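You operate a simulated robot arm through the tools that you are given. There is no shell and no other tool. Be economical: measure what you need, move in short steps, check, and stop when the job is done.

Carry out the task below with a simulated two-armed robot. There is one attempt and no reset: what you move stays moved.

TASK
Take the beige cloth from the top of the wooden counter and lay it out flat on the top of the grey counter board.

The check looks at the end state, three seconds after you hand in, the way a careful person would. Anything else that was tipped, shoved, dropped, spilled or broken makes it a failure. Flat cloth is picked up by pressing the open fingertips on it (5 to 10 N) and closing them slowly along it; thin cloth reads only 2 to 8 mm in the jaws.

THE ROBOT
Two 7-joint arms with two-finger parallel grippers on one trunk, on a base that drives. Base frame: it is fixed to the floor where the robot stands at the start and does not move with it; the origin is under the middle of the robot, x ahead of it, y to its left, z up. Lengths are in m, angles in rad, forces in N, time in s.
The left shoulder is at the start at [0.05, 0.177, 1.179], the right one opposite. With the tool pointing down near the work surface each hand reaches from about 0.1 to 0.68 m from the robot's upright axis, wherever it stands, measured 20 degrees to its own side. Places, roughly: top of the grey counter board [0.6, -1, 1.1]. Payload 3.43 kg a hand.
Tool frame (each hand has its own): the origin (TCP) lies between the finger pads and is the grasp point; the fingertips stand 0.034 m ahead of it; z points along the fingers, y is the line along which they close. The gripper opens to 0.128 m. The fingers are 0.024 m wide and 0.012 m thick; the gripper's body (0.048 by 0.13 m) begins 0.096 m behind the TCP.
Orientation is told as [roll, pitch, yaw] about the base's x, y, z axes, in that order, counted from this pose: with the fingers straight down and closing along the base's y, the tool's x points along the base's -x, its y along +y and its z along -z.

THE INTERFACE
- The arms move only by the tool step_arm. It takes "left_commands", "right_commands" or both (then of equal length, played together; a hand with none holds still); each is a list of rows, each a list of 7 numbers: the opening, from 0 (shut) to 1 (fully open), then the shift along the base's x, y, z in mm, then the turn, a rotation vector about the base's x, y, z in rad. In form: [[jaw, x, y, z, rx, ry, rz], ...]. A call has 1 to 8 rows; each row is the pose to reach, as a shift and turn from the pose commanded when the call began. Each row takes 0.2 s and may step no farther than 0.05 m and 0.15 rad from the row before; otherwise, or with a gripper value out of range, the whole call is refused. A pose out of reach is approached as far as the arm can. The call stops where the force on the tool passes 40 N (or 10 N more than at its start, if that is more) or the arm is blocked; 0.2 s more then pass. The fingers move at their own pace (about 0.108 m/s each) and stop on an object; they squeeze with about 35 N. The grip force told is the motor's: it shows also when the fingers shut on nothing. Time passes only in rows, and 0.2 s behind the last, so rows that repeat a pose let the fingers close. It gives the time, the measured TCP pose, the force on the tool (base axes), the opening and the grip force at its end, in the units of the frame above (readings bear some noise), with the torque about the TCP (base axes, N m) and any sound that the robot's microphone picked up.
- Cameras (640 x 400 px; columns grow to the right, rows downward): "scene" is now at [0.1512, -0.0498, 1.3672]; the picture's right is [-0.54, -0.84, 0.00], its down [-0.27, 0.17, -0.95] and it looks along [0.80, -0.51, -0.32] (base axes); focal length 224 px, centre (320, 200). "left" rides on the left gripper at [0.076, 0.011, -0.16] in its tool frame; the picture's right is [-0.15, 0.99, 0.00], its down [-0.88, -0.13, -0.46] and it looks along [-0.45, -0.07, 0.89] (tool axes); focal length 234 px, centre (320, 200). "right" rides on the right gripper at [0.076, -0.011, -0.16] in its tool frame; the picture's right is [0.15, 0.99, 0.00], its down [-0.88, 0.13, -0.46] and it looks along [-0.45, 0.07, 0.89] (tool axes); focal length 234 px, centre (320, 200). There is no depth. A picture from a camera that has moved, and an enlarged one, comes with that camera's place and axes in the base frame and with its lens.
- get_image(camera): a new picture of that camera. The clock stands still meanwhile.
- raise_lower(by): slides the trunk up (or, below 0, down) by that many m; the arms and the scene camera ride with it, the base frame stays. It gives what a move gives, with no picture.
- steer(legs): drives the robot by 1 to 6 legs, each [ahead, turn to the left] in m and rad, along the robot's own axes; the way and the turn of a leg run together, so that a leg with both is an arc; at most 1.5 m and 3.142 rad a leg. The arms and the cameras ride along, it lands a little off, and it stops where it bumps. It gives what a move gives.
- head_to(pan, tilt): turns the head with the scene camera to pan (to the left, within 1.396 rad either way) and tilt (down, from -0.506 to 1.204), counted from straight ahead of the robot. It gives what a move gives.
- zoom(camera, box): a new picture of the part [left, top, right, bottom] of that camera's present view, enlarged. The clock stands still meanwhile.
- finish_job(): hands the job in; it is judged then, once.

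Work in short steps. Places have to be worked out from the pictures, the camera data and where the tool is seen: move nearer, look again, correct. Check each grasp and each placing, and mend what went wrong. You have 120 turns and 88 pictures in all, those below and enlarged ones among them. Open the grippers and draw the arms clear of the work before you hand the job in, unless the task says otherwise; then end with one line.

The tools are called as name(argument=value, ...) on one line, values as JSON. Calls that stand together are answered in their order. step_arm: Moves the arms, as the interface text tells. Its arguments: {"type":"object","properties":{"left_commands":{"type":"array","items":{"type":"array","items":{"type":"number"}}},"right_commands":{"type":"array","items":{"type":"array","items":{"type":"number"}}}},"required":[]} The other tools are called the same way: raise_lower (by) slides the trunk up or down; steer (legs) drives the base; head_to (pan, tilt) turns the head that bears the scene camera; get_image (camera) takes a picture; zoom (camera, box) takes an enlarged picture of a part of a camera's view; finish_job () hands the job in.

At the start:

```text
time: 0.0
left_tcp_pos: [0.3005, -0.0512, 1.2802]
left_tcp_rot: [-0.002, 0.001, 0.001]
left_ft_force: [-0.2, 0.3, -0.6]
left_ft_torque: [0.01, 0.01, 0.01]
left_opening: 0.1282
left_grasp_force: 0.0
right_tcp_pos: [0.2785, -0.4235, 1.0004]
right_tcp_rot: [0.0, 0.0, 0.0]
right_ft_force: [0.3, 0.0, 0.2]
right_ft_torque: [0.02, -0.02, 0.03]
right_opening: 0.1281
right_grasp_force: 0.1
trunk travel left (down, up): [-0.35, 0.051]
robot x, y, heading: [-0.0009, -0.0031, 0.002]
head pan, tilt: [-0.571, 0.326]
```

scene: 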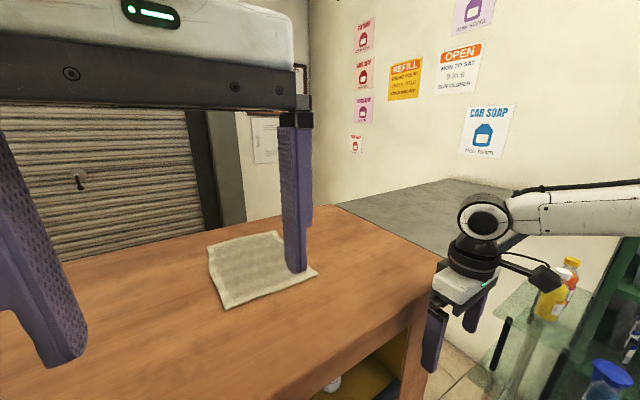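
right: 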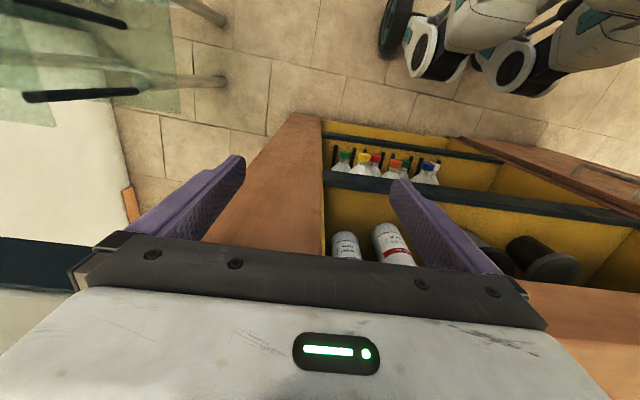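
left: 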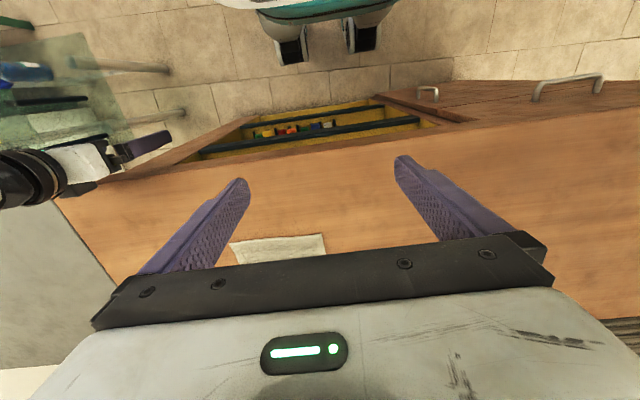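

I estimate the counter top at z≈1.08, with the cloth at about x 0.48–0.72, y −0.07 to −0.26. Before planning the drive, I'll look towards the grey board.

head_to(pan=-1.1, tilt=0.6)

get_image(camera="scene")

```text
time: 0.9
left_tcp_pos: [0.3005, -0.0525, 1.28]
left_tcp_rot: [-0.003, 0.001, 0.001]
left_ft_force: [1.1, -0.3, 0.1]
left_ft_torque: [-0.01, 0.0, 0.03]
left_opening: 0.1279
left_grasp_force: 0.1
right_tcp_pos: [0.2783, -0.4253, 1.0001]
right_tcp_rot: [0.0, 0.0, 0.001]
right_ft_force: [0.3, 0.0, -0.9]
right_ft_torque: [0.02, 0.0, -0.01]
right_opening: 0.1283
right_grasp_force: 0.1
trunk travel left (down, up): [-0.35, 0.051]
robot x, y, heading: [0.0012, 0.0009, -0.003]
head pan, tilt: [-1.1, 0.6]
```

```text
84 pictures are left
camera scene: at [0.1129, -0.0781, 1.3423], right [-0.89, -0.45, 0.0], down [-0.26, 0.5, -0.83], along [0.38, -0.74, -0.56], focal length 224 px, centre (320, 200)
```

scene: 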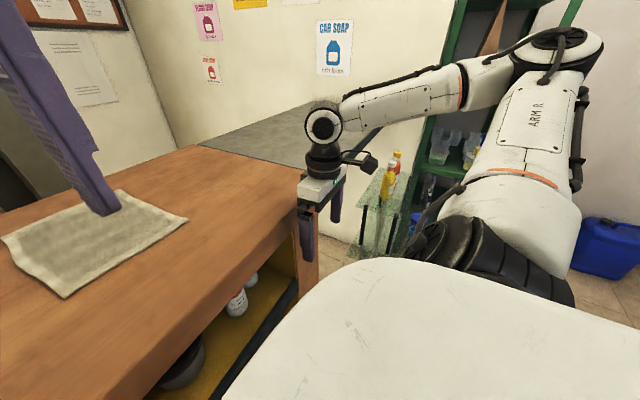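

The board spans about y −0.52 to −1.35 and x 0.38 to 0.79, with a glass table in front of its far part. I'll raise the right hand clear of the counter and start turning both hands so they close along x.

step_arm(left_commands=[[0.5, 0, 0, 0, 0, 0, -0.14], [0.5, 0, 0, 0, 0, 0, -0.28], [0.5, 0, 0, 0, 0, 0, -0.42], [0.5, 0, 0, 0, 0, 0, -0.56], [0.5, 0, 0, 0, 0, 0, -0.7], [0.5, 0, 0, 0, 0, 0, -0.84], [0.5, 0, 0, 0, 0, 0, -0.98], [0.5, 0, 0, 0, 0, 0, -1.12]], right_commands=[[0.5, 0, 0, 45, 0, 0, 0], [0.5, 0, 0, 90, 0, 0, 0], [0.5, 0, 0, 135, 0, 0, 0], [0.5, 0, 0, 180, 0, 0, 0.14], [0.5, 0, 0, 225, 0, 0, 0.28], [0.5, 0, 0, 265, 0, 0, 0.42], [0.5, 0, 0, 280, 0, 0, 0.56], [0.5, 0, 0, 280, 0, 0, 0.7]])

```text
time: 2.8
left_tcp_pos: [0.3007, -0.0533, 1.2791]
left_tcp_rot: [-0.003, 0.0, -1.121]
left_ft_force: [-0.3, 0.1, 0.2]
left_ft_torque: [0.02, 0.0, 0.03]
left_opening: 0.0638
left_grasp_force: 0.0
right_tcp_pos: [0.2797, -0.4258, 1.2802]
right_tcp_rot: [-0.002, -0.001, 0.702]
right_ft_force: [-0.3, 0.4, -0.3]
right_ft_torque: [0.03, -0.02, -0.02]
right_opening: 0.0642
right_grasp_force: 0.1
trunk travel left (down, up): [-0.35, 0.051]
robot x, y, heading: [0.0027, 0.0003, 0.002]
head pan, tilt: [-1.1, 0.6]
```

Both moves went as commanded. Next I'll finish the turns and bring the hands above the near edge of the cloth, still high.

step_arm(left_commands=[[0.5, 25, 0, 0, 0, 0, -0.14], [0.5, 50, 0, 0, 0, 0, -0.28], [0.5, 80, 0, 0, 0, 0, -0.42], [0.5, 110, 0, 0, 0, 0, -0.45], [0.5, 140, -10, 0, 0, 0, -0.45], [0.5, 170, -20, 0, 0, 0, -0.45], [0.5, 200, -40, 0, 0, 0, -0.45]], right_commands=[[0.5, 25, 20, 0, 0, 0, 0.13], [0.5, 50, 40, 0, 0, 0, 0.26], [0.5, 80, 70, 0, 0, 0, 0.39], [0.5, 110, 100, 0, 0, 0, 0.52], [0.5, 145, 130, 0, 0, 0, 0.65], [0.5, 185, 160, 0, 0, 0, 0.78], [0.5, 220, 185, 0, 0, 0, 0.87]])

head_to(pan=-0.3, tilt=0.6)

get_image(camera="scene")

get_image(camera="right")

get_image(camera="left")

```text
time: 4.3
left_tcp_pos: [0.3096, -0.0509, 1.217]
left_tcp_rot: [0.0, -0.001, -1.567]
left_ft_force: [-0.6, -0.3, 0.3]
left_ft_torque: [-0.04, -0.03, -0.07]
left_opening: 0.0639
left_grasp_force: 0.0
left hand out of reach, approached as far as the arm can: row 2, 3, 4, 5, 6, 7
right_tcp_pos: [0.4757, -0.2517, 1.2611]
right_tcp_rot: [-0.002, -0.003, 1.572]
right_ft_force: [0.0, 0.7, 0.6]
right_ft_torque: [0.0, -0.02, -0.01]
right_opening: 0.0637
right_grasp_force: 0.0
right hand out of reach, approached as far as the arm can: row 7
trunk travel left (down, up): [-0.35, 0.051]
robot x, y, heading: [-0.0044, -0.001, -0.002]
head pan, tilt: [-1.1, 0.6]
```

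```text
time: 5.5
left_tcp_pos: [0.3108, -0.0496, 1.2161]
left_tcp_rot: [-0.002, -0.001, -1.568]
left_ft_force: [-0.2, 0.5, 0.1]
left_ft_torque: [0.01, 0.04, 0.03]
left_opening: 0.0641
left_grasp_force: 0.0
right_tcp_pos: [0.4768, -0.2523, 1.2614]
right_tcp_rot: [-0.004, -0.003, 1.57]
right_ft_force: [0.7, 0.3, 0.4]
right_ft_torque: [0.01, -0.01, -0.05]
right_opening: 0.0641
right_grasp_force: 0.1
trunk travel left (down, up): [-0.35, 0.051]
robot x, y, heading: [0.0006, 0.0021, 0.005]
head pan, tilt: [-0.3, 0.6]
```

```text
83 pictures are left
camera scene: at [0.1571, -0.0256, 1.3422], right [-0.3, -0.95, 0.0], down [-0.54, 0.17, -0.83], along [0.79, -0.24, -0.56], focal length 224 px, centre (320, 200)
```

scene: 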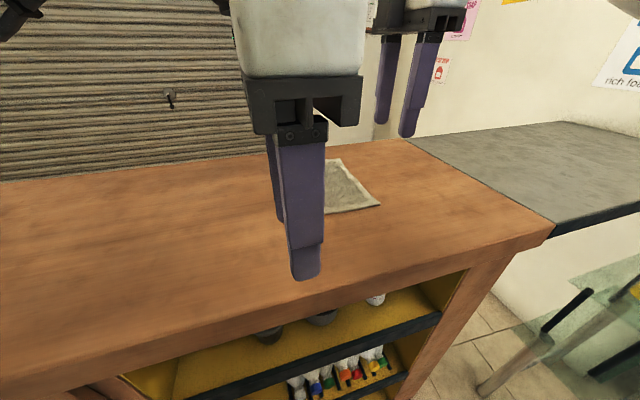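

```text
82 pictures are left
camera right: at [0.4878, -0.3293, 1.4216], right [-0.99, -0.15, 0.0], down [-0.13, 0.88, 0.46], along [-0.06, 0.45, -0.89], focal length 234 px, centre (320, 200)
```

right: 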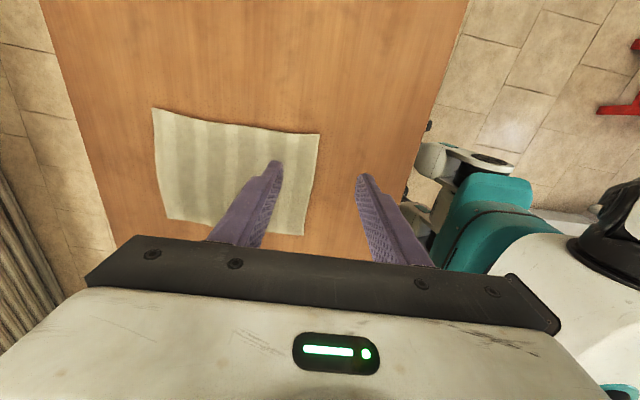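

```text
81 pictures are left
camera left: at [0.3233, 0.0258, 1.3764], right [0.99, -0.14, 0.0], down [-0.13, -0.88, 0.46], along [-0.07, -0.45, -0.89], focal length 234 px, centre (320, 200)
```

left: 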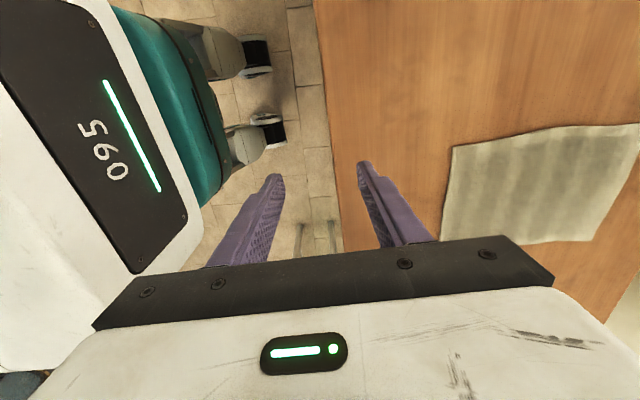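

The left hand can't reach across the midline here. I'll shift the robot to about (0.1, −0.17) so it stands square to the cloth, using a turn, a short drive and a turn back.

steer(legs=[[0, -1.0], [0.2, 0], [0, 1.0]])

head_to(pan=-1.0, tilt=0.8)

get_image(camera="scene")

```text
time: 9.9
left_tcp_pos: [0.2148, -0.4477, 1.2164]
left_tcp_rot: [-0.002, -0.002, -2.585]
left_ft_force: [-0.3, 0.1, 0.3]
left_ft_torque: [-0.03, 0.03, 0.0]
left_opening: 0.0641
left_grasp_force: 0.0
right_tcp_pos: [0.124, -0.6913, 1.2569]
right_tcp_rot: [-0.016, -0.009, 0.551]
right_ft_force: [0.3, 0.2, 0.5]
right_ft_torque: [-0.03, 0.01, 0.0]
right_opening: 0.064
right_grasp_force: 0.1
trunk travel left (down, up): [-0.35, 0.051]
robot x, y, heading: [0.0699, -0.1712, -1.013]
head pan, tilt: [-0.3, 0.6]
stopped in leg 3: the robot was blocked; the commanded pose is now the measured one
```

```text
time: 10.9
left_tcp_pos: [0.2132, -0.4482, 1.2154]
left_tcp_rot: [-0.001, -0.002, -2.589]
left_ft_force: [0.2, -0.3, 0.3]
left_ft_torque: [0.0, -0.02, 0.0]
left_opening: 0.0642
left_grasp_force: 0.1
right_tcp_pos: [0.1226, -0.6932, 1.256]
right_tcp_rot: [-0.014, -0.013, 0.549]
right_ft_force: [0.1, 0.5, -0.1]
right_ft_torque: [0.02, -0.02, 0.0]
right_opening: 0.0639
right_grasp_force: 0.1
trunk travel left (down, up): [-0.35, 0.051]
robot x, y, heading: [0.0708, -0.1719, -1.016]
head pan, tilt: [-1.0, 0.799]
```

```text
80 pictures are left
camera scene: at [0.0753, -0.3023, 1.3254], right [-0.9, 0.43, 0.0], down [0.31, 0.65, -0.7], along [-0.3, -0.63, -0.72], focal length 224 px, centre (320, 200)
```

scene: 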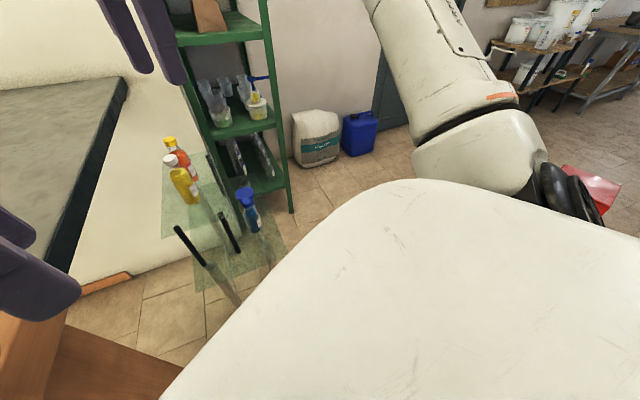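

The turn back was blocked at once. I'll look down around the base with the left and right cameras to find the contact.

get_image(camera="left")

get_image(camera="right")

head_to(pan=0.7, tilt=0.9)

get_image(camera="scene")

```text
79 pictures are left
camera left: at [0.2846, -0.4178, 1.376], right [0.4, -0.92, 0.0], down [-0.82, -0.35, 0.46], along [-0.42, -0.18, -0.89], focal length 234 px, centre (320, 200)
```

left: 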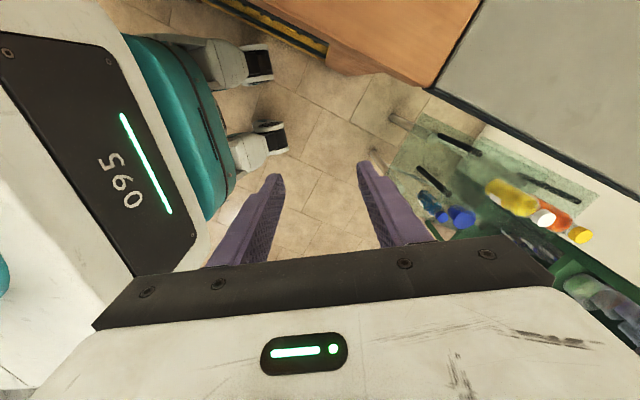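

```text
78 pictures are left
camera right: at [0.0614, -0.7426, 1.4161], right [-0.64, 0.77, -0.02], down [0.68, 0.57, 0.46], along [0.37, 0.29, -0.89], focal length 234 px, centre (320, 200)
```

right: 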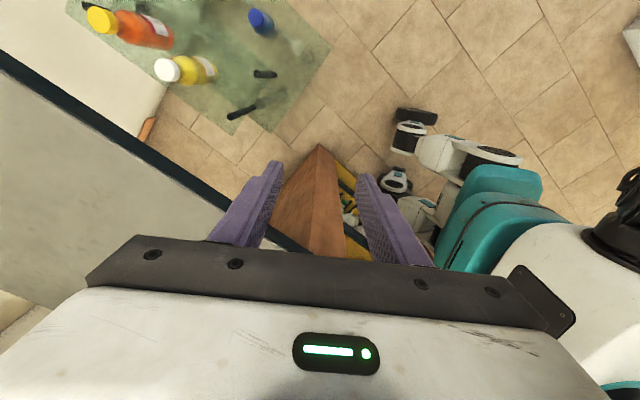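

```text
time: 12.7
left_tcp_pos: [0.214, -0.4496, 1.2161]
left_tcp_rot: [-0.003, 0.0, -2.588]
left_ft_force: [-0.1, -0.4, -0.3]
left_ft_torque: [-0.03, 0.0, -0.02]
left_opening: 0.0638
left_grasp_force: 0.1
right_tcp_pos: [0.1232, -0.6924, 1.2555]
right_tcp_rot: [-0.017, -0.013, 0.549]
right_ft_force: [0.2, 0.9, 0.0]
right_ft_torque: [0.03, 0.04, 0.0]
right_opening: 0.0639
right_grasp_force: 0.1
trunk travel left (down, up): [-0.35, 0.051]
robot x, y, heading: [0.072, -0.1701, -1.015]
head pan, tilt: [0.7, 0.901]
```

```text
77 pictures are left
camera scene: at [0.1817, -0.2529, 1.3174], right [-0.31, -0.95, 0.0], down [-0.74, 0.24, -0.62], along [0.59, -0.19, -0.78], focal length 224 px, centre (320, 200)
```

scene: 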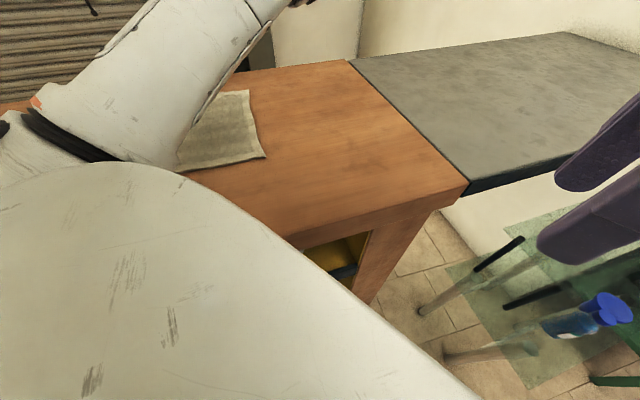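

The left arm's elbow, low beside the counter, is the likely obstruction, and the cloth hasn't moved. I'll back off, then sidestep at x≈0.0, where turning was free before.

steer(legs=[[-0.16, 0], [0, -0.4], [0.13, 0], [0, 1.41]])

```text
time: 19.6
left_tcp_pos: [0.3162, -0.1899, 1.2159]
left_tcp_rot: [-0.002, -0.003, -1.581]
left_ft_force: [-1.0, -0.8, -0.3]
left_ft_torque: [-0.03, -0.02, -0.01]
left_opening: 0.0638
left_grasp_force: 0.1
right_tcp_pos: [0.4752, -0.3977, 1.2566]
right_tcp_rot: [-0.016, -0.01, 1.556]
right_ft_force: [-0.3, 0.4, 0.1]
right_ft_torque: [0.02, 0.02, 0.04]
right_opening: 0.064
right_grasp_force: 0.0
trunk travel left (down, up): [-0.35, 0.051]
robot x, y, heading: [0.0056, -0.1642, -0.008]
head pan, tilt: [0.7, 0.901]
```

The robot is now square to the cloth. I'll try bringing both hands over the near edge at z≈1.2.

step_arm(left_commands=[[0.5, 20, 20, 0, 0, 0, 0], [0.5, 50, 40, 0, 0, 0, 0], [0.5, 90, 60, 0, 0, 0, 0], [0.5, 130, 75, 0, 0, 0, 0], [0.5, 160, 80, 0, 0, 0, 0], [0.5, 185, 80, 0, 0, 0, 0]], right_commands=[[0.5, 0, 20, 0, 0, 0, 0], [0.5, 10, 50, -10, 0, 0, 0], [0.5, 15, 80, -20, 0, 0, 0], [0.5, 20, 110, -30, 0, 0, 0], [0.5, 25, 140, -40, 0, 0, 0], [0.5, 25, 160, -40, 0, 0, 0]])

get_image(camera="right")

get_image(camera="left")

```text
time: 21.0
left_tcp_pos: [0.3286, -0.142, 1.178]
left_tcp_rot: [-0.002, -0.001, -1.577]
left_ft_force: [-0.5, -0.5, -0.5]
left_ft_torque: [-0.01, -0.01, -0.04]
left_opening: 0.0638
left_grasp_force: 0.1
left hand out of reach, approached as far as the arm can: row 1, 2, 3, 4, 5, 6
right_tcp_pos: [0.4525, -0.3376, 1.2043]
right_tcp_rot: [-0.016, -0.013, 1.554]
right_ft_force: [-0.1, 1.0, 0.0]
right_ft_torque: [0.01, -0.04, 0.02]
right_opening: 0.064
right_grasp_force: 0.2
right hand out of reach, approached as far as the arm can: row 1, 2, 3, 4, 5, 6
trunk travel left (down, up): [-0.35, 0.051]
robot x, y, heading: [0.0063, -0.1616, -0.009]
head pan, tilt: [0.7, 0.901]
```

```text
76 pictures are left
camera right: at [0.4591, -0.4172, 1.3645], right [-0.99, -0.13, -0.02], down [-0.12, 0.88, 0.46], along [-0.04, 0.46, -0.89], focal length 234 px, centre (320, 200)
```

right: 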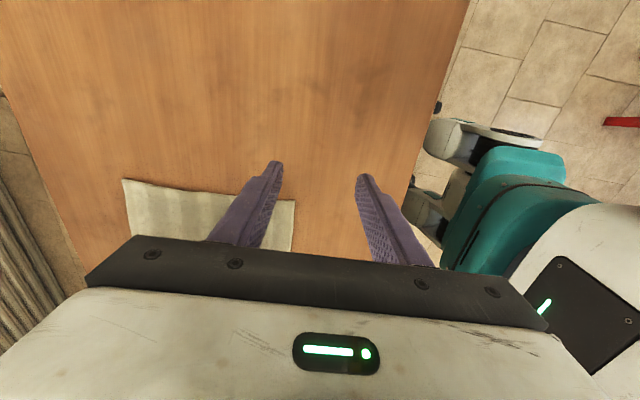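

```text
75 pictures are left
camera left: at [0.3417, -0.0664, 1.3391], right [0.99, -0.15, 0.0], down [-0.14, -0.88, 0.46], along [-0.07, -0.45, -0.89], focal length 234 px, centre (320, 200)
```

left: 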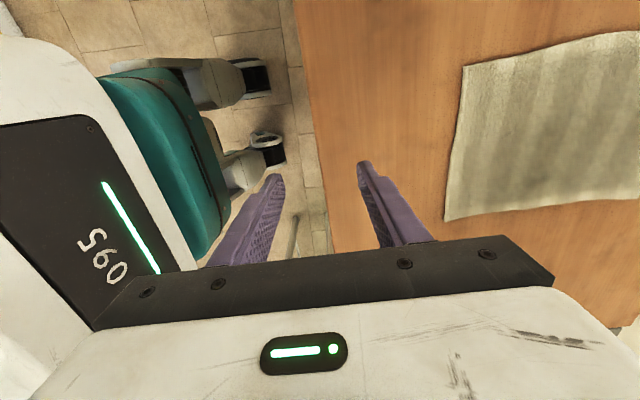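

The ±90° yaw limits reach too much. The board looks flush with the counter, so I'll pinch the cloth's edge facing the board with the right hand at yaw 0 and draw it flat across. I'll turn both hands back to yaw 0 first.

step_arm(left_commands=[[0.5, -5, 10, 10, 0, 0, 0.14], [0.5, -10, 20, 20, 0, 0, 0.28], [0.5, -15, 30, 40, 0, 0, 0.42], [0.5, -20, 40, 60, 0, 0, 0.56], [0.5, -25, 60, 80, 0, 0, 0.7], [0.5, -28, 80, 100, 0, 0, 0.84], [0.5, -28, 90, 100, 0, 0, 0.98], [0.5, -28, 90, 100, 0, 0, 1.12]], right_commands=[[0.5, -10, 0, 10, 0, 0, -0.14], [0.5, -20, 0, 20, 0, 0, -0.28], [0.5, -30, 0, 40, 0, 0, -0.42], [0.5, -40, 0, 50, 0, 0, -0.56], [0.5, -50, 0, 50, 0, 0, -0.7], [0.5, -50, 0, 50, 0, 0, -0.84], [0.5, -50, 0, 50, 0, 0, -0.98], [0.5, -50, 0, 50, 0, 0, -1.12]])

step_arm(left_commands=[[0.5, 0, 0, 0, 0, 0, 0.14], [0.5, 0, 0, 0, 0, 0, 0.28], [0.5, 0, 0, 0, 0, 0, 0.42], [0.5, 0, 0, 0, 0, 0, 0.456]], right_commands=[[0.3, 0, 0, 0, 0, 0, -0.14], [0.3, 0, 0, 0, 0, 0, -0.28], [0.3, 0, 0, 0, 0, 0, -0.42], [0.3, 0, 0, 0, 0, 0, -0.434]])

steer(legs=[[-0.02, 0], [0, -1.4], [0.19, 0], [0, 1.4]])

```text
time: 22.8
left_tcp_pos: [0.305, -0.0512, 1.2741]
left_tcp_rot: [-0.001, -0.002, -0.458]
left_ft_force: [0.0, 0.3, -0.4]
left_ft_torque: [0.04, 0.0, 0.0]
left_opening: 0.0641
left_grasp_force: 0.1
right_tcp_pos: [0.3997, -0.339, 1.2557]
right_tcp_rot: [-0.014, -0.01, 0.434]
right_ft_force: [0.5, 0.1, 0.5]
right_ft_torque: [-0.03, 0.0, -0.01]
right_opening: 0.0639
right_grasp_force: 0.1
trunk travel left (down, up): [-0.35, 0.051]
robot x, y, heading: [0.0052, -0.1622, -0.006]
head pan, tilt: [0.7, 0.901]
```

```text
time: 23.4
left_tcp_pos: [0.3057, -0.0475, 1.2745]
left_tcp_rot: [-0.005, 0.003, -0.227]
left_ft_force: [1.0, 0.7, 0.6]
left_ft_torque: [-0.19, 0.18, -0.11]
left_opening: 0.0642
left_grasp_force: 0.1
right_tcp_pos: [0.4014, -0.3386, 1.2545]
right_tcp_rot: [-0.016, -0.011, 0.194]
right_ft_force: [-0.8, 0.0, 0.4]
right_ft_torque: [-0.03, -0.02, 0.01]
right_opening: 0.0385
right_grasp_force: 0.0
trunk travel left (down, up): [-0.35, 0.051]
robot x, y, heading: [0.0044, -0.1624, -0.01]
head pan, tilt: [0.7, 0.901]
stopped in row 2 (left hand): the force on the tool passed its limit at 56 N (the readings are from after the stop); the commanded pose is now the measured one
```

```text
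time: 32.2
left_tcp_pos: [0.3188, -0.2361, 1.2751]
left_tcp_rot: [-0.005, 0.004, -0.234]
left_ft_force: [-0.5, -0.2, 0.0]
left_ft_torque: [0.01, -0.02, 0.01]
left_opening: 0.064
left_grasp_force: 0.0
right_tcp_pos: [0.4108, -0.5284, 1.2561]
right_tcp_rot: [-0.015, -0.013, 0.187]
right_ft_force: [-0.1, -0.5, -0.2]
right_ft_torque: [0.02, -0.02, -0.02]
right_opening: 0.0383
right_grasp_force: 0.1
trunk travel left (down, up): [-0.35, 0.051]
robot x, y, heading: [0.0135, -0.3506, -0.013]
head pan, tilt: [0.7, 0.901]
```

The left hand saw a force spike in its last turn, probably elbow or forearm contact. The drive went fine, so I'll look before going on.

head_to(pan=0.0, tilt=0.7)

get_image(camera="scene")

get_image(camera="right")

get_image(camera="left")

```text
time: 33.3
left_tcp_pos: [0.3185, -0.2348, 1.2754]
left_tcp_rot: [-0.006, 0.003, -0.235]
left_ft_force: [0.1, -0.4, -0.4]
left_ft_torque: [0.03, 0.06, 0.02]
left_opening: 0.0638
left_grasp_force: 0.1
right_tcp_pos: [0.4106, -0.5277, 1.2556]
right_tcp_rot: [-0.016, -0.011, 0.188]
right_ft_force: [-0.5, -0.3, -0.3]
right_ft_torque: [0.01, -0.02, -0.01]
right_opening: 0.0386
right_grasp_force: 0.0
trunk travel left (down, up): [-0.35, 0.051]
robot x, y, heading: [0.0147, -0.3505, -0.017]
head pan, tilt: [0.0, 0.7]
```

```text
74 pictures are left
camera scene: at [0.1736, -0.3503, 1.3336], right [-0.02, -1.0, 0.0], down [-0.64, 0.01, -0.76], along [0.76, -0.01, -0.64], focal length 224 px, centre (320, 200)
```

scene: 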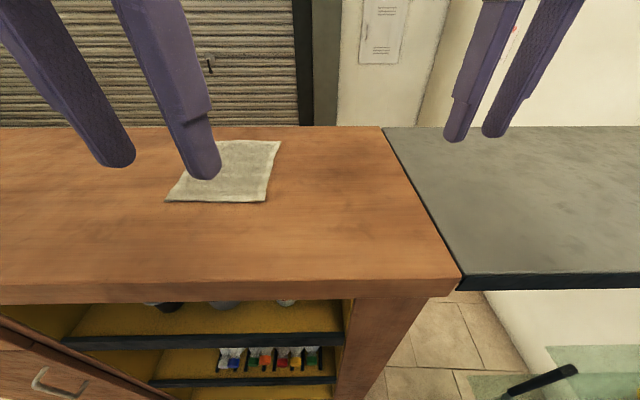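

```text
73 pictures are left
camera right: at [0.3358, -0.5524, 1.4155], right [-0.33, 0.94, -0.02], down [0.83, 0.3, 0.46], along [0.44, 0.14, -0.89], focal length 234 px, centre (320, 200)
```

right: 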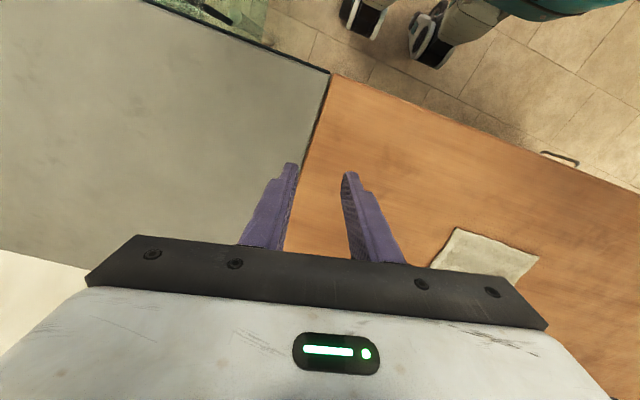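

```text
72 pictures are left
camera left: at [0.2485, -0.2063, 1.4358], right [0.37, 0.93, 0.0], down [0.83, -0.33, 0.45], along [0.42, -0.17, -0.89], focal length 234 px, centre (320, 200)
```

left: 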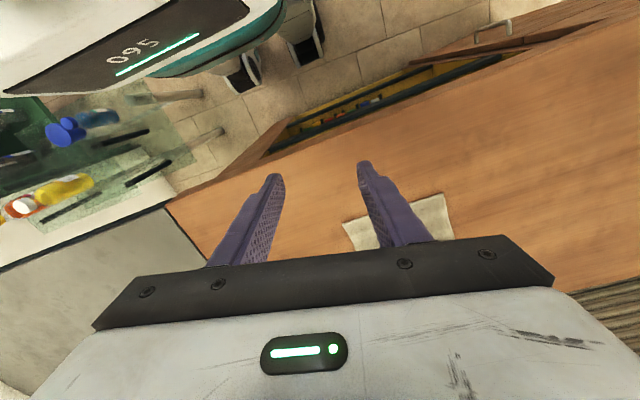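

The joint looks flush and the cloth is undisturbed at x≈0.48–0.71, with its board-side edge at y≈−0.26. I'll move the left hand away to the left and bring the right hand over the middle of that edge.

step_arm(left_commands=[[0.5, -10, 40, 10, 0, 0, 0], [0.5, -20, 80, 20, 0, 0, 0], [0.5, -30, 120, 30, 0, 0, 0], [0.5, -40, 160, 40, 0, 0, 0]])

step_arm(right_commands=[[0.3, 20, 40, 0, 0, 0, -0.1], [0.3, 50, 80, 0, 0, 0, -0.19], [0.3, 80, 120, -10, 0, 0, -0.19], [0.3, 110, 160, -20, 0, 0, -0.19], [0.3, 140, 200, -40, 0, 0, -0.19], [0.3, 170, 240, -60, 0, 0, -0.19], [0.3, 186, 282, -80, 0, 0, -0.19]])

get_image(camera="scene")

get_image(camera="right")

```text
time: 34.3
left_tcp_pos: [0.29, -0.0924, 1.2977]
left_tcp_rot: [-0.006, 0.003, -0.235]
left_ft_force: [-0.3, 0.6, -0.2]
left_ft_torque: [0.01, 0.01, -0.04]
left_opening: 0.0641
left_grasp_force: 0.2
left hand out of reach, approached as far as the arm can: row 4
right_tcp_pos: [0.4122, -0.5274, 1.2558]
right_tcp_rot: [-0.016, -0.01, 0.19]
right_ft_force: [0.3, -0.2, -0.2]
right_ft_torque: [0.0, 0.02, -0.01]
right_opening: 0.0385
right_grasp_force: 0.2
trunk travel left (down, up): [-0.35, 0.051]
robot x, y, heading: [0.016, -0.3492, -0.021]
head pan, tilt: [0.0, 0.7]
```

```text
refused: row 3 steps farther than a row can; nothing moved
```

```text
71 pictures are left
camera scene: at [0.1747, -0.3498, 1.3334], right [-0.02, -1.0, 0.0], down [-0.64, 0.01, -0.76], along [0.76, -0.01, -0.65], focal length 224 px, centre (320, 200)
```

scene: 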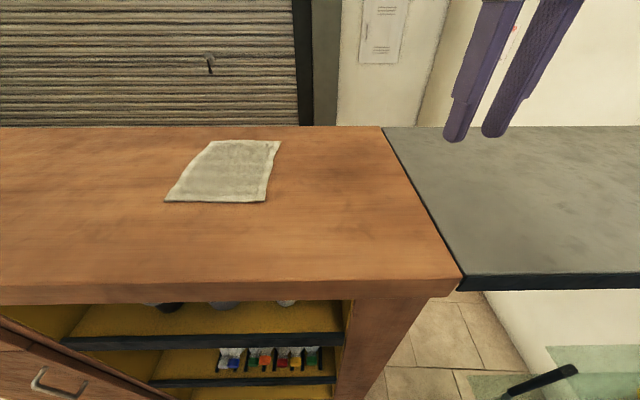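

```text
70 pictures are left
camera right: at [0.337, -0.5518, 1.4153], right [-0.33, 0.94, -0.02], down [0.83, 0.3, 0.46], along [0.44, 0.14, -0.89], focal length 234 px, centre (320, 200)
```

right: 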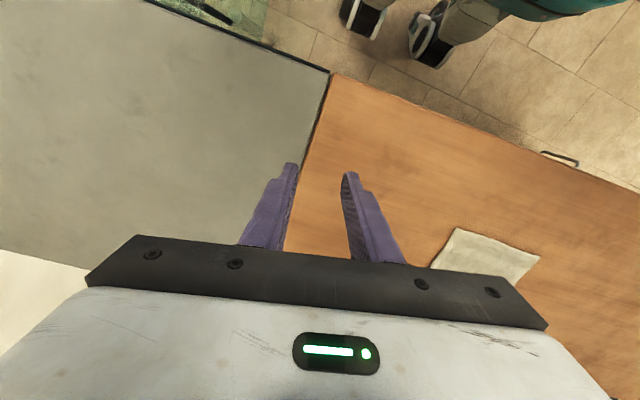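

The view is clear and the cloth is where I estimated it. I'll resend the right-hand move in smaller steps.

step_arm(right_commands=[[0.3, 20, 35, 0, 0, 0, -0.1], [0.3, 45, 75, 0, 0, 0, -0.19], [0.3, 70, 115, -10, 0, 0, -0.19], [0.3, 95, 155, -20, 0, 0, -0.19], [0.3, 120, 190, -40, 0, 0, -0.19], [0.3, 145, 225, -60, 0, 0, -0.19], [0.3, 170, 255, -80, 0, 0, -0.19], [0.3, 186, 282, -80, 0, 0, -0.19]])

get_image(camera="scene")

get_image(camera="right")

```text
time: 36.1
left_tcp_pos: [0.2892, -0.0928, 1.2972]
left_tcp_rot: [-0.004, 0.003, -0.233]
left_ft_force: [-0.8, -0.2, 1.1]
left_ft_torque: [0.0, 0.01, -0.01]
left_opening: 0.0643
left_grasp_force: 0.1
right_tcp_pos: [0.4548, -0.5141, 1.167]
right_tcp_rot: [-0.017, -0.012, -0.002]
right_ft_force: [0.2, -0.3, 1.4]
right_ft_torque: [0.04, 0.01, 0.01]
right_opening: 0.0382
right_grasp_force: 0.2
right hand out of reach, approached as far as the arm can: row 1, 2, 3, 4, 5, 6, 7, 8
trunk travel left (down, up): [-0.35, 0.051]
robot x, y, heading: [0.0153, -0.3514, -0.016]
head pan, tilt: [0.0, 0.7]
```

```text
69 pictures are left
camera scene: at [0.1736, -0.3502, 1.3336], right [-0.02, -1.0, 0.0], down [-0.64, 0.01, -0.77], along [0.76, -0.01, -0.64], focal length 224 px, centre (320, 200)
```

scene: 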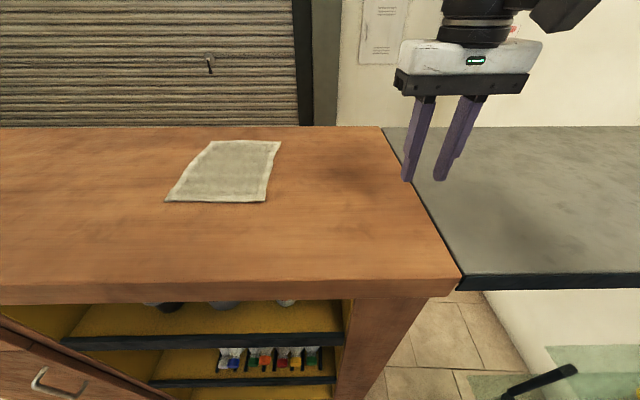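

```text
68 pictures are left
camera right: at [0.3779, -0.5235, 1.3267], right [-0.14, 0.99, -0.02], down [0.88, 0.14, 0.46], along [0.46, 0.05, -0.89], focal length 234 px, centre (320, 200)
```

right: 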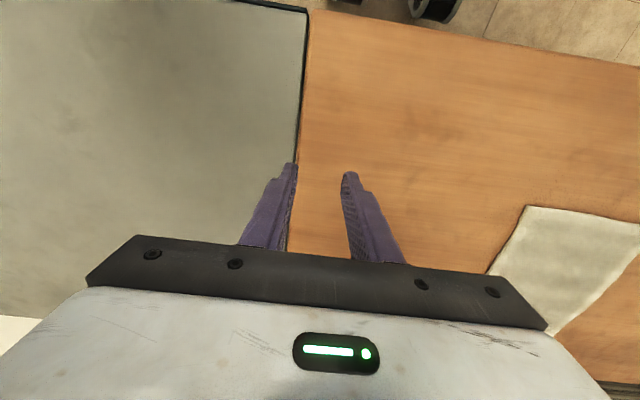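

The right arm can't reach across its own midline, so I'll turn the robot left by 0.5 to put the cloth edge on the right hand's own side.

steer(legs=[[0, 0.52]])

step_arm(right_commands=[[0.3, 15, 0, 10, 0, 0, -0.1], [0.3, 30, 0, 10, 0, 0, -0.22], [0.3, 45, 5, 10, 0, 0, -0.35], [0.3, 60, 10, 5, 0, 0, -0.48], [0.3, 75, 15, 0, 0, 0, -0.52]])

```text
time: 38.0
left_tcp_pos: [0.1258, 0.0099, 1.2985]
left_tcp_rot: [-0.005, 0.004, 0.288]
left_ft_force: [-0.3, 0.0, -1.0]
left_ft_torque: [0.0, 0.02, 0.01]
left_opening: 0.0639
left_grasp_force: 0.2
right_tcp_pos: [0.4785, -0.2726, 1.1668]
right_tcp_rot: [-0.015, -0.012, 0.521]
right_ft_force: [0.9, 0.3, 0.4]
right_ft_torque: [-0.04, -0.01, 0.0]
right_opening: 0.0383
right_grasp_force: 0.1
trunk travel left (down, up): [-0.35, 0.051]
robot x, y, heading: [0.0145, -0.3502, 0.502]
head pan, tilt: [0.0, 0.7]
```

```text
time: 39.1
left_tcp_pos: [0.1247, 0.0092, 1.2976]
left_tcp_rot: [-0.005, 0.003, 0.289]
left_ft_force: [-0.6, -0.8, -0.3]
left_ft_torque: [-0.03, -0.05, -0.01]
left_opening: 0.064
left_grasp_force: 0.1
right_tcp_pos: [0.5581, -0.2938, 1.1784]
right_tcp_rot: [-0.013, -0.014, -0.006]
right_ft_force: [0.9, 0.3, -1.4]
right_ft_torque: [-0.03, -0.05, 0.0]
right_opening: 0.0385
right_grasp_force: 0.0
right hand out of reach, approached as far as the arm can: row 1, 2, 3, 4, 5
trunk travel left (down, up): [-0.35, 0.051]
robot x, y, heading: [0.015, -0.3501, 0.503]
head pan, tilt: [0.0, 0.7]
```

The hand is close but still lags. I'll try small moves from this pose, towards (0.59, −0.25).

step_arm(right_commands=[[0.3, 15, 0, 0, 0.013, 0.014, 0], [0.3, 30, 0, 0, 0.013, 0.014, 0], [0.3, 35, 15, 0, 0.013, 0.014, 0], [0.3, 35, 30, 0, 0.013, 0.014, 0], [0.3, 35, 45, 0, 0.013, 0.014, 0]])

get_image(camera="scene")

get_image(camera="right")

```text
time: 40.4
left_tcp_pos: [0.1255, 0.0096, 1.2981]
left_tcp_rot: [-0.006, 0.004, 0.287]
left_ft_force: [0.5, 0.4, 0.6]
left_ft_torque: [0.01, -0.01, 0.01]
left_opening: 0.0637
left_grasp_force: 0.0
right_tcp_pos: [0.5749, -0.3026, 1.182]
right_tcp_rot: [-0.003, 0.001, 0.0]
right_ft_force: [-0.2, 0.9, -0.2]
right_ft_torque: [-0.02, 0.02, -0.02]
right_opening: 0.0383
right_grasp_force: 0.0
right hand out of reach, approached as far as the arm can: row 1, 2, 3, 4, 5
trunk travel left (down, up): [-0.35, 0.051]
robot x, y, heading: [0.0166, -0.3509, 0.503]
head pan, tilt: [0.0, 0.7]
```

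```text
67 pictures are left
camera scene: at [0.1544, -0.2727, 1.3336], right [0.48, -0.88, 0.0], down [-0.56, -0.31, -0.76], along [0.67, 0.37, -0.64], focal length 224 px, centre (320, 200)
```

scene: 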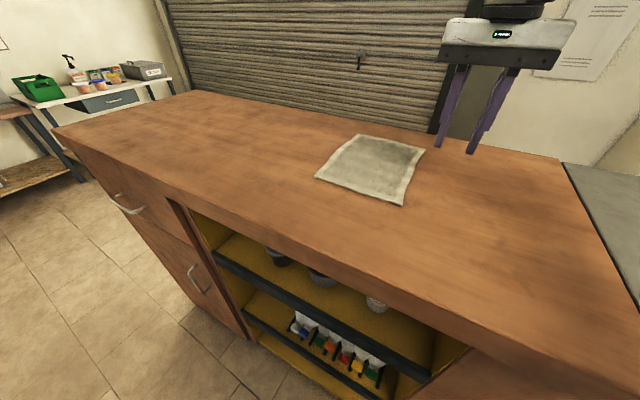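

```text
66 pictures are left
camera right: at [0.4991, -0.3162, 1.3438], right [-0.15, 0.99, 0.0], down [0.88, 0.13, 0.45], along [0.45, 0.06, -0.89], focal length 234 px, centre (320, 200)
```

right: 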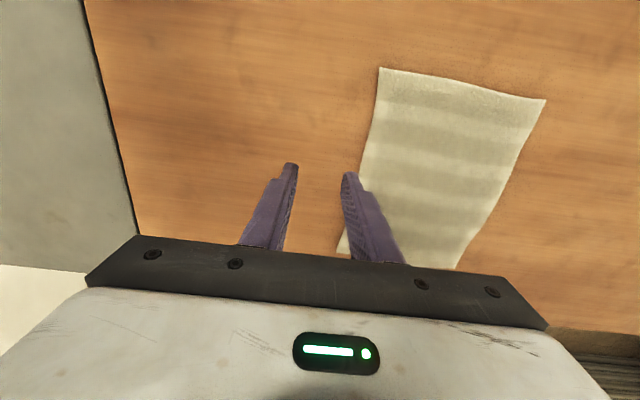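

The hand needs about 6 cm more in +y, so I'll turn the base left by 0.11 to bring it there.

steer(legs=[[0, 0.11]])

step_arm(right_commands=[[0.3, 0, 0, -15, 0, 0, 0], [0.3, 0, 0, -30, 0, 0, 0], [0.3, 0, 0, -45, 0, 0, 0]])

get_image(camera="right")

zoom(camera="scene", box=[300, 60, 560, 240])

```text
time: 41.3
left_tcp_pos: [0.0851, 0.0194, 1.2983]
left_tcp_rot: [-0.007, 0.004, 0.399]
left_ft_force: [-0.3, 0.2, 0.3]
left_ft_torque: [0.01, -0.01, 0.0]
left_opening: 0.0638
left_grasp_force: 0.1
right_tcp_pos: [0.5659, -0.2418, 1.1827]
right_tcp_rot: [-0.002, 0.004, 0.112]
right_ft_force: [0.5, 0.8, -0.2]
right_ft_torque: [0.01, 0.01, -0.01]
right_opening: 0.0387
right_grasp_force: 0.1
trunk travel left (down, up): [-0.35, 0.051]
robot x, y, heading: [0.0163, -0.3496, 0.615]
head pan, tilt: [0.0, 0.7]
```

```text
time: 42.1
left_tcp_pos: [0.0844, 0.0187, 1.2978]
left_tcp_rot: [-0.005, 0.002, 0.4]
left_ft_force: [-0.4, -0.5, 0.2]
left_ft_torque: [0.01, 0.0, 0.02]
left_opening: 0.0641
left_grasp_force: 0.0
right_tcp_pos: [0.5668, -0.2414, 1.1385]
right_tcp_rot: [-0.002, 0.003, 0.11]
right_ft_force: [0.5, 0.4, 0.2]
right_ft_torque: [0.0, 0.04, -0.04]
right_opening: 0.0382
right_grasp_force: 0.2
trunk travel left (down, up): [-0.35, 0.051]
robot x, y, heading: [0.0162, -0.3508, 0.615]
head pan, tilt: [0.0, 0.7]
```

```text
65 pictures are left
camera right: at [0.4928, -0.2622, 1.2994], right [-0.25, 0.97, 0.0], down [0.86, 0.23, 0.45], along [0.44, 0.11, -0.89], focal length 234 px, centre (320, 200)
```

right: 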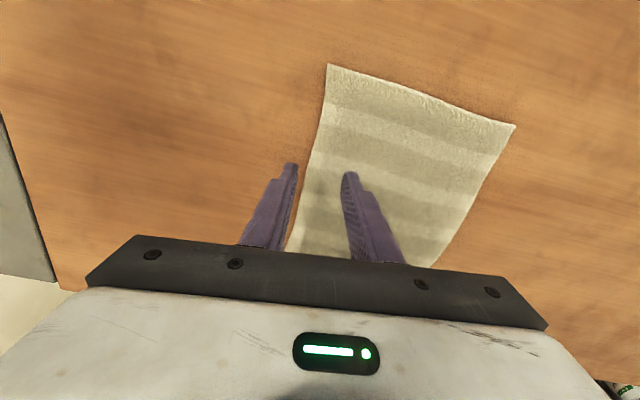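

```text
2.22 times, centred on (430, 150) of scene
camera zoom: at [0.1454, -0.2581, 1.3336], right [0.58, -0.82, 0.0], down [-0.53, -0.37, -0.76], along [0.62, 0.44, -0.64], focal length 498 px, centre (76, 311)
```

zoom: 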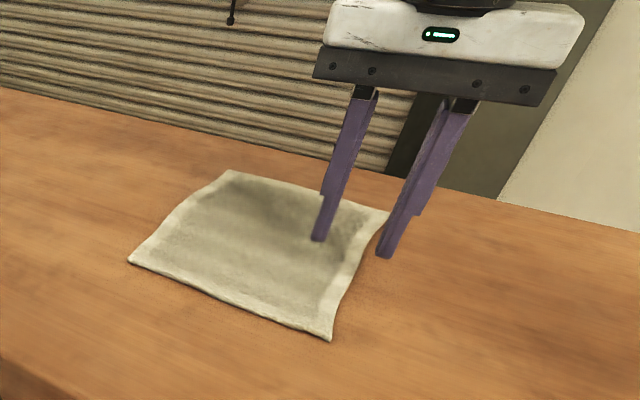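

Both fingers straddle the edge. I'll shift about 2.5 cm along the edge and 1 cm inward so both fingertips land on the cloth.

step_arm(right_commands=[[0.3, 12, 5, 0, 0, 0, 0], [0.3, 25, 12, 0, 0, 0, 0], [0.3, 25, 12, -5, 0, 0, 0], [0.3, 25, 12, -10, 0, 0, 0]])

get_image(camera="right")

```text
time: 43.1
left_tcp_pos: [0.0866, 0.0195, 1.2976]
left_tcp_rot: [-0.005, 0.005, 0.401]
left_ft_force: [0.2, 0.2, 0.6]
left_ft_torque: [0.0, 0.0, -0.01]
left_opening: 0.0641
left_grasp_force: 0.0
right_tcp_pos: [0.5916, -0.2299, 1.1281]
right_tcp_rot: [-0.003, 0.003, 0.109]
right_ft_force: [-0.4, 0.0, -0.2]
right_ft_torque: [0.0, 0.05, 0.0]
right_opening: 0.0384
right_grasp_force: 0.1
trunk travel left (down, up): [-0.35, 0.051]
robot x, y, heading: [0.0188, -0.3486, 0.612]
head pan, tilt: [0.0, 0.7]
```

```text
63 pictures are left
camera right: at [0.5182, -0.2506, 1.2889], right [-0.25, 0.97, 0.0], down [0.86, 0.23, 0.45], along [0.44, 0.11, -0.89], focal length 234 px, centre (320, 200)
```

right: 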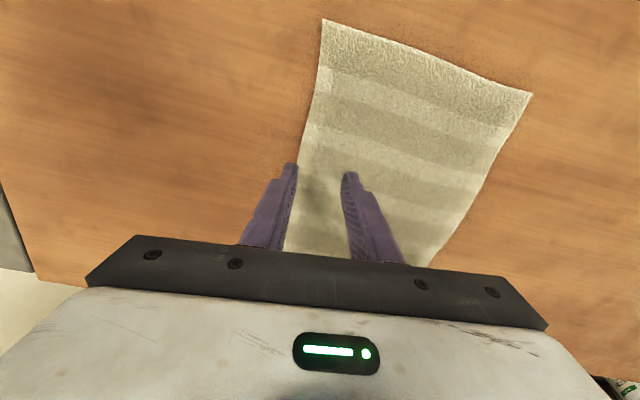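

The cloth edge is at y≈−0.25 under the hand, so the outer finger is just off it. I'll shift 15 mm more inward and come down slowly.

step_arm(right_commands=[[0.3, 0, 8, 0, 0, 0, 0], [0.3, 0, 16, 0, 0, 0, 0], [0.3, 0, 16, -5, 0, 0, 0], [0.3, 0, 16, -9, 0, 0, 0], [0.3, 0, 16, -12, 0, 0, 0]])

get_image(camera="right")

```text
time: 44.3
left_tcp_pos: [0.0861, 0.0194, 1.2988]
left_tcp_rot: [-0.005, 0.004, 0.399]
left_ft_force: [0.1, 0.7, -0.2]
left_ft_torque: [0.01, 0.0, 0.02]
left_opening: 0.0637
left_grasp_force: 0.1
right_tcp_pos: [0.5883, -0.2223, 1.1143]
right_tcp_rot: [0.0, 0.001, 0.113]
right_ft_force: [-0.1, -0.1, 0.0]
right_ft_torque: [-0.01, -0.02, 0.01]
right_opening: 0.0387
right_grasp_force: 0.1
right hand out of reach, approached as far as the arm can: row 1, 2, 3, 4, 5
trunk travel left (down, up): [-0.35, 0.051]
robot x, y, heading: [0.0139, -0.3484, 0.617]
head pan, tilt: [0.0, 0.7]
```

```text
62 pictures are left
camera right: at [0.5143, -0.2437, 1.2746], right [-0.26, 0.97, 0.0], down [0.86, 0.23, 0.45], along [0.44, 0.12, -0.89], focal length 234 px, centre (320, 200)
```

right: 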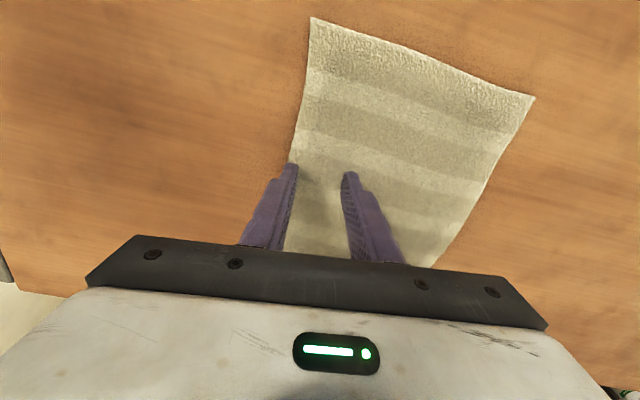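

The arm is at its limit in y. I'll lift 5 mm and use a tiny base turn for the last centimetre or two.

step_arm(right_commands=[[0.3, 0, 0, 6, 0, 0, 0]])

steer(legs=[[0, 0.035]])

get_image(camera="right")

```text
time: 44.7
left_tcp_pos: [0.0866, 0.0197, 1.2981]
left_tcp_rot: [-0.006, 0.003, 0.399]
left_ft_force: [0.2, -0.1, 0.0]
left_ft_torque: [0.02, 0.0, 0.01]
left_opening: 0.0639
left_grasp_force: 0.1
right_tcp_pos: [0.5877, -0.2246, 1.1194]
right_tcp_rot: [-0.001, 0.001, 0.11]
right_ft_force: [1.1, 0.2, 0.3]
right_ft_torque: [0.03, 0.03, -0.01]
right_opening: 0.0382
right_grasp_force: 0.2
trunk travel left (down, up): [-0.35, 0.051]
robot x, y, heading: [0.0158, -0.348, 0.618]
head pan, tilt: [0.0, 0.7]
```

```text
time: 45.5
left_tcp_pos: [0.0732, 0.0213, 1.2983]
left_tcp_rot: [-0.004, 0.004, 0.435]
left_ft_force: [-0.6, -1.1, 0.2]
left_ft_torque: [-0.01, -0.02, -0.01]
left_opening: 0.0639
left_grasp_force: 0.2
right_tcp_pos: [0.5833, -0.204, 1.1205]
right_tcp_rot: [0.0, -0.001, 0.143]
right_ft_force: [-0.9, 0.5, -0.2]
right_ft_torque: [-0.04, -0.04, 0.01]
right_opening: 0.0387
right_grasp_force: 0.1
trunk travel left (down, up): [-0.35, 0.051]
robot x, y, heading: [0.0169, -0.3498, 0.65]
head pan, tilt: [0.0, 0.7]
```

```text
61 pictures are left
camera right: at [0.5096, -0.2276, 1.2806], right [-0.29, 0.96, 0.0], down [0.85, 0.26, 0.46], along [0.44, 0.13, -0.89], focal length 234 px, centre (320, 200)
```

right: 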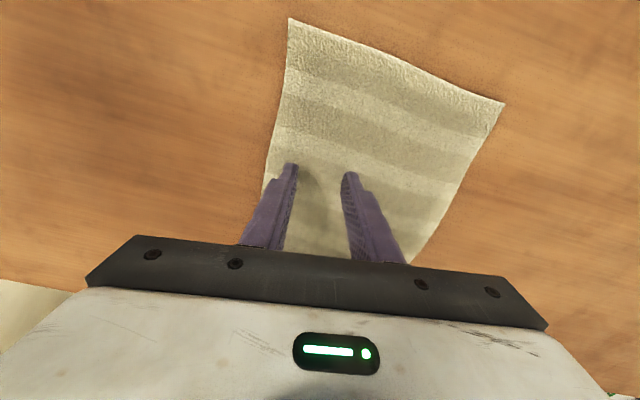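

Both fingertips are now over the cloth. I'll press down slowly in 1–2 mm rows.

step_arm(right_commands=[[0.3, 0, 0, -3, 0, 0, 0], [0.3, 0, 0, -5, 0, 0, 0], [0.3, 0, 0, -6, 0, 0, 0], [0.3, 0, 0, -7, 0, 0, 0], [0.3, 0, 0, -8, 0, 0, 0]])

```text
time: 46.7
left_tcp_pos: [0.0732, 0.0215, 1.2975]
left_tcp_rot: [-0.003, 0.004, 0.435]
left_ft_force: [-1.0, 0.3, -0.1]
left_ft_torque: [-0.01, 0.0, 0.03]
left_opening: 0.0639
left_grasp_force: 0.0
right_tcp_pos: [0.5827, -0.2048, 1.1123]
right_tcp_rot: [0.0, 0.0, 0.144]
right_ft_force: [0.6, 0.3, -0.6]
right_ft_torque: [0.02, 0.01, -0.02]
right_opening: 0.0384
right_grasp_force: 0.0
trunk travel left (down, up): [-0.35, 0.051]
robot x, y, heading: [0.0153, -0.3479, 0.65]
head pan, tilt: [0.0, 0.7]
```

There is no contact yet, with the tips at about z 1.078. I'll keep going down in 1 mm rows.

step_arm(right_commands=[[0.3, 0, 0, -1, 0, 0, 0], [0.3, 0, 0, -2, 0, 0, 0], [0.3, 0, 0, -3, 0, 0, 0], [0.3, 0, 0, -4, 0, 0, 0]])

step_arm(right_commands=[[0.3, 0, 0, -1, 0, 0, 0], [0.3, 0, 0, -2, 0, 0, 0], [0.3, 0, 0, -3, 0, 0, 0]])

```text
time: 47.7
left_tcp_pos: [0.0741, 0.0208, 1.2976]
left_tcp_rot: [-0.005, 0.003, 0.434]
left_ft_force: [-0.4, -0.3, -0.5]
left_ft_torque: [0.01, 0.0, 0.01]
left_opening: 0.0639
left_grasp_force: 0.1
right_tcp_pos: [0.5844, -0.2035, 1.1071]
right_tcp_rot: [0.002, 0.001, 0.145]
right_ft_force: [1.4, -0.3, 5.0]
right_ft_torque: [0.0, -0.02, -0.04]
right_opening: 0.0382
right_grasp_force: 0.0
trunk travel left (down, up): [-0.35, 0.051]
robot x, y, heading: [0.0157, -0.351, 0.655]
head pan, tilt: [0.0, 0.7]
```

```text
time: 48.5
left_tcp_pos: [0.0715, 0.0209, 1.2982]
left_tcp_rot: [-0.004, 0.004, 0.434]
left_ft_force: [-0.2, 0.6, 0.2]
left_ft_torque: [0.04, 0.01, 0.0]
left_opening: 0.064
left_grasp_force: 0.0
right_tcp_pos: [0.5827, -0.2037, 1.1072]
right_tcp_rot: [0.003, -0.005, 0.144]
right_ft_force: [4.9, 1.1, 18.6]
right_ft_torque: [-0.07, -0.18, 0.07]
right_opening: 0.0383
right_grasp_force: 0.0
trunk travel left (down, up): [-0.35, 0.051]
robot x, y, heading: [0.0148, -0.3471, 0.649]
head pan, tilt: [0.0, 0.7]
```

Contact is at tip z≈1.073 with 18.6 N, which is too much. I'll ease up 2 mm to about 8 N and close slowly.

step_arm(right_commands=[[0.3, 0, 0, 1, 0, 0, 0], [0.3, 0, 0, 2, 0, 0, 0], [0.26, 0, 0, 2, 0, 0, 0], [0.22, 0, 0, 2, 0, 0, 0], [0.18, 0, 0, 2, 0, 0, 0], [0.14, 0, 0, 2, 0, 0, 0], [0.1, 0, 0, 2, 0, 0, 0], [0.07, 0, 0, 2, 0, 0, 0]])

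get_image(camera="right")

```text
time: 50.3
left_tcp_pos: [0.0732, 0.0206, 1.2973]
left_tcp_rot: [-0.005, 0.002, 0.435]
left_ft_force: [-0.7, -0.1, -0.2]
left_ft_torque: [0.01, -0.01, 0.03]
left_opening: 0.0643
left_grasp_force: 0.1
right_tcp_pos: [0.5812, -0.2039, 1.1067]
right_tcp_rot: [0.0, -0.001, 0.145]
right_ft_force: [-1.2, 0.1, 11.0]
right_ft_torque: [0.0, 0.07, 0.0]
right_opening: 0.0103
right_grasp_force: 1.1
trunk travel left (down, up): [-0.35, 0.051]
robot x, y, heading: [0.0179, -0.3471, 0.647]
head pan, tilt: [0.0, 0.7]
```

```text
60 pictures are left
camera right: at [0.5086, -0.2281, 1.2679], right [-0.29, 0.96, 0.0], down [0.85, 0.26, 0.46], along [0.44, 0.13, -0.89], focal length 234 px, centre (320, 200)
```

right: 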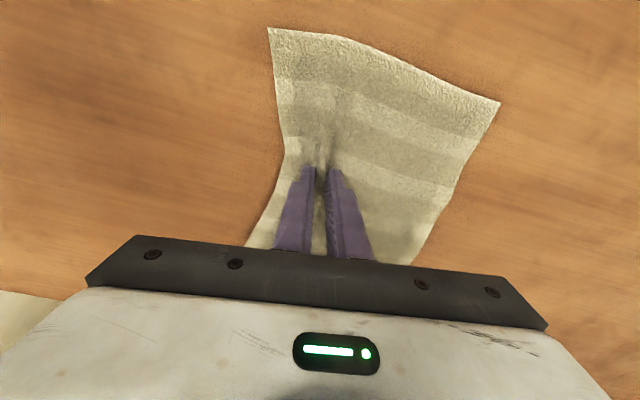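

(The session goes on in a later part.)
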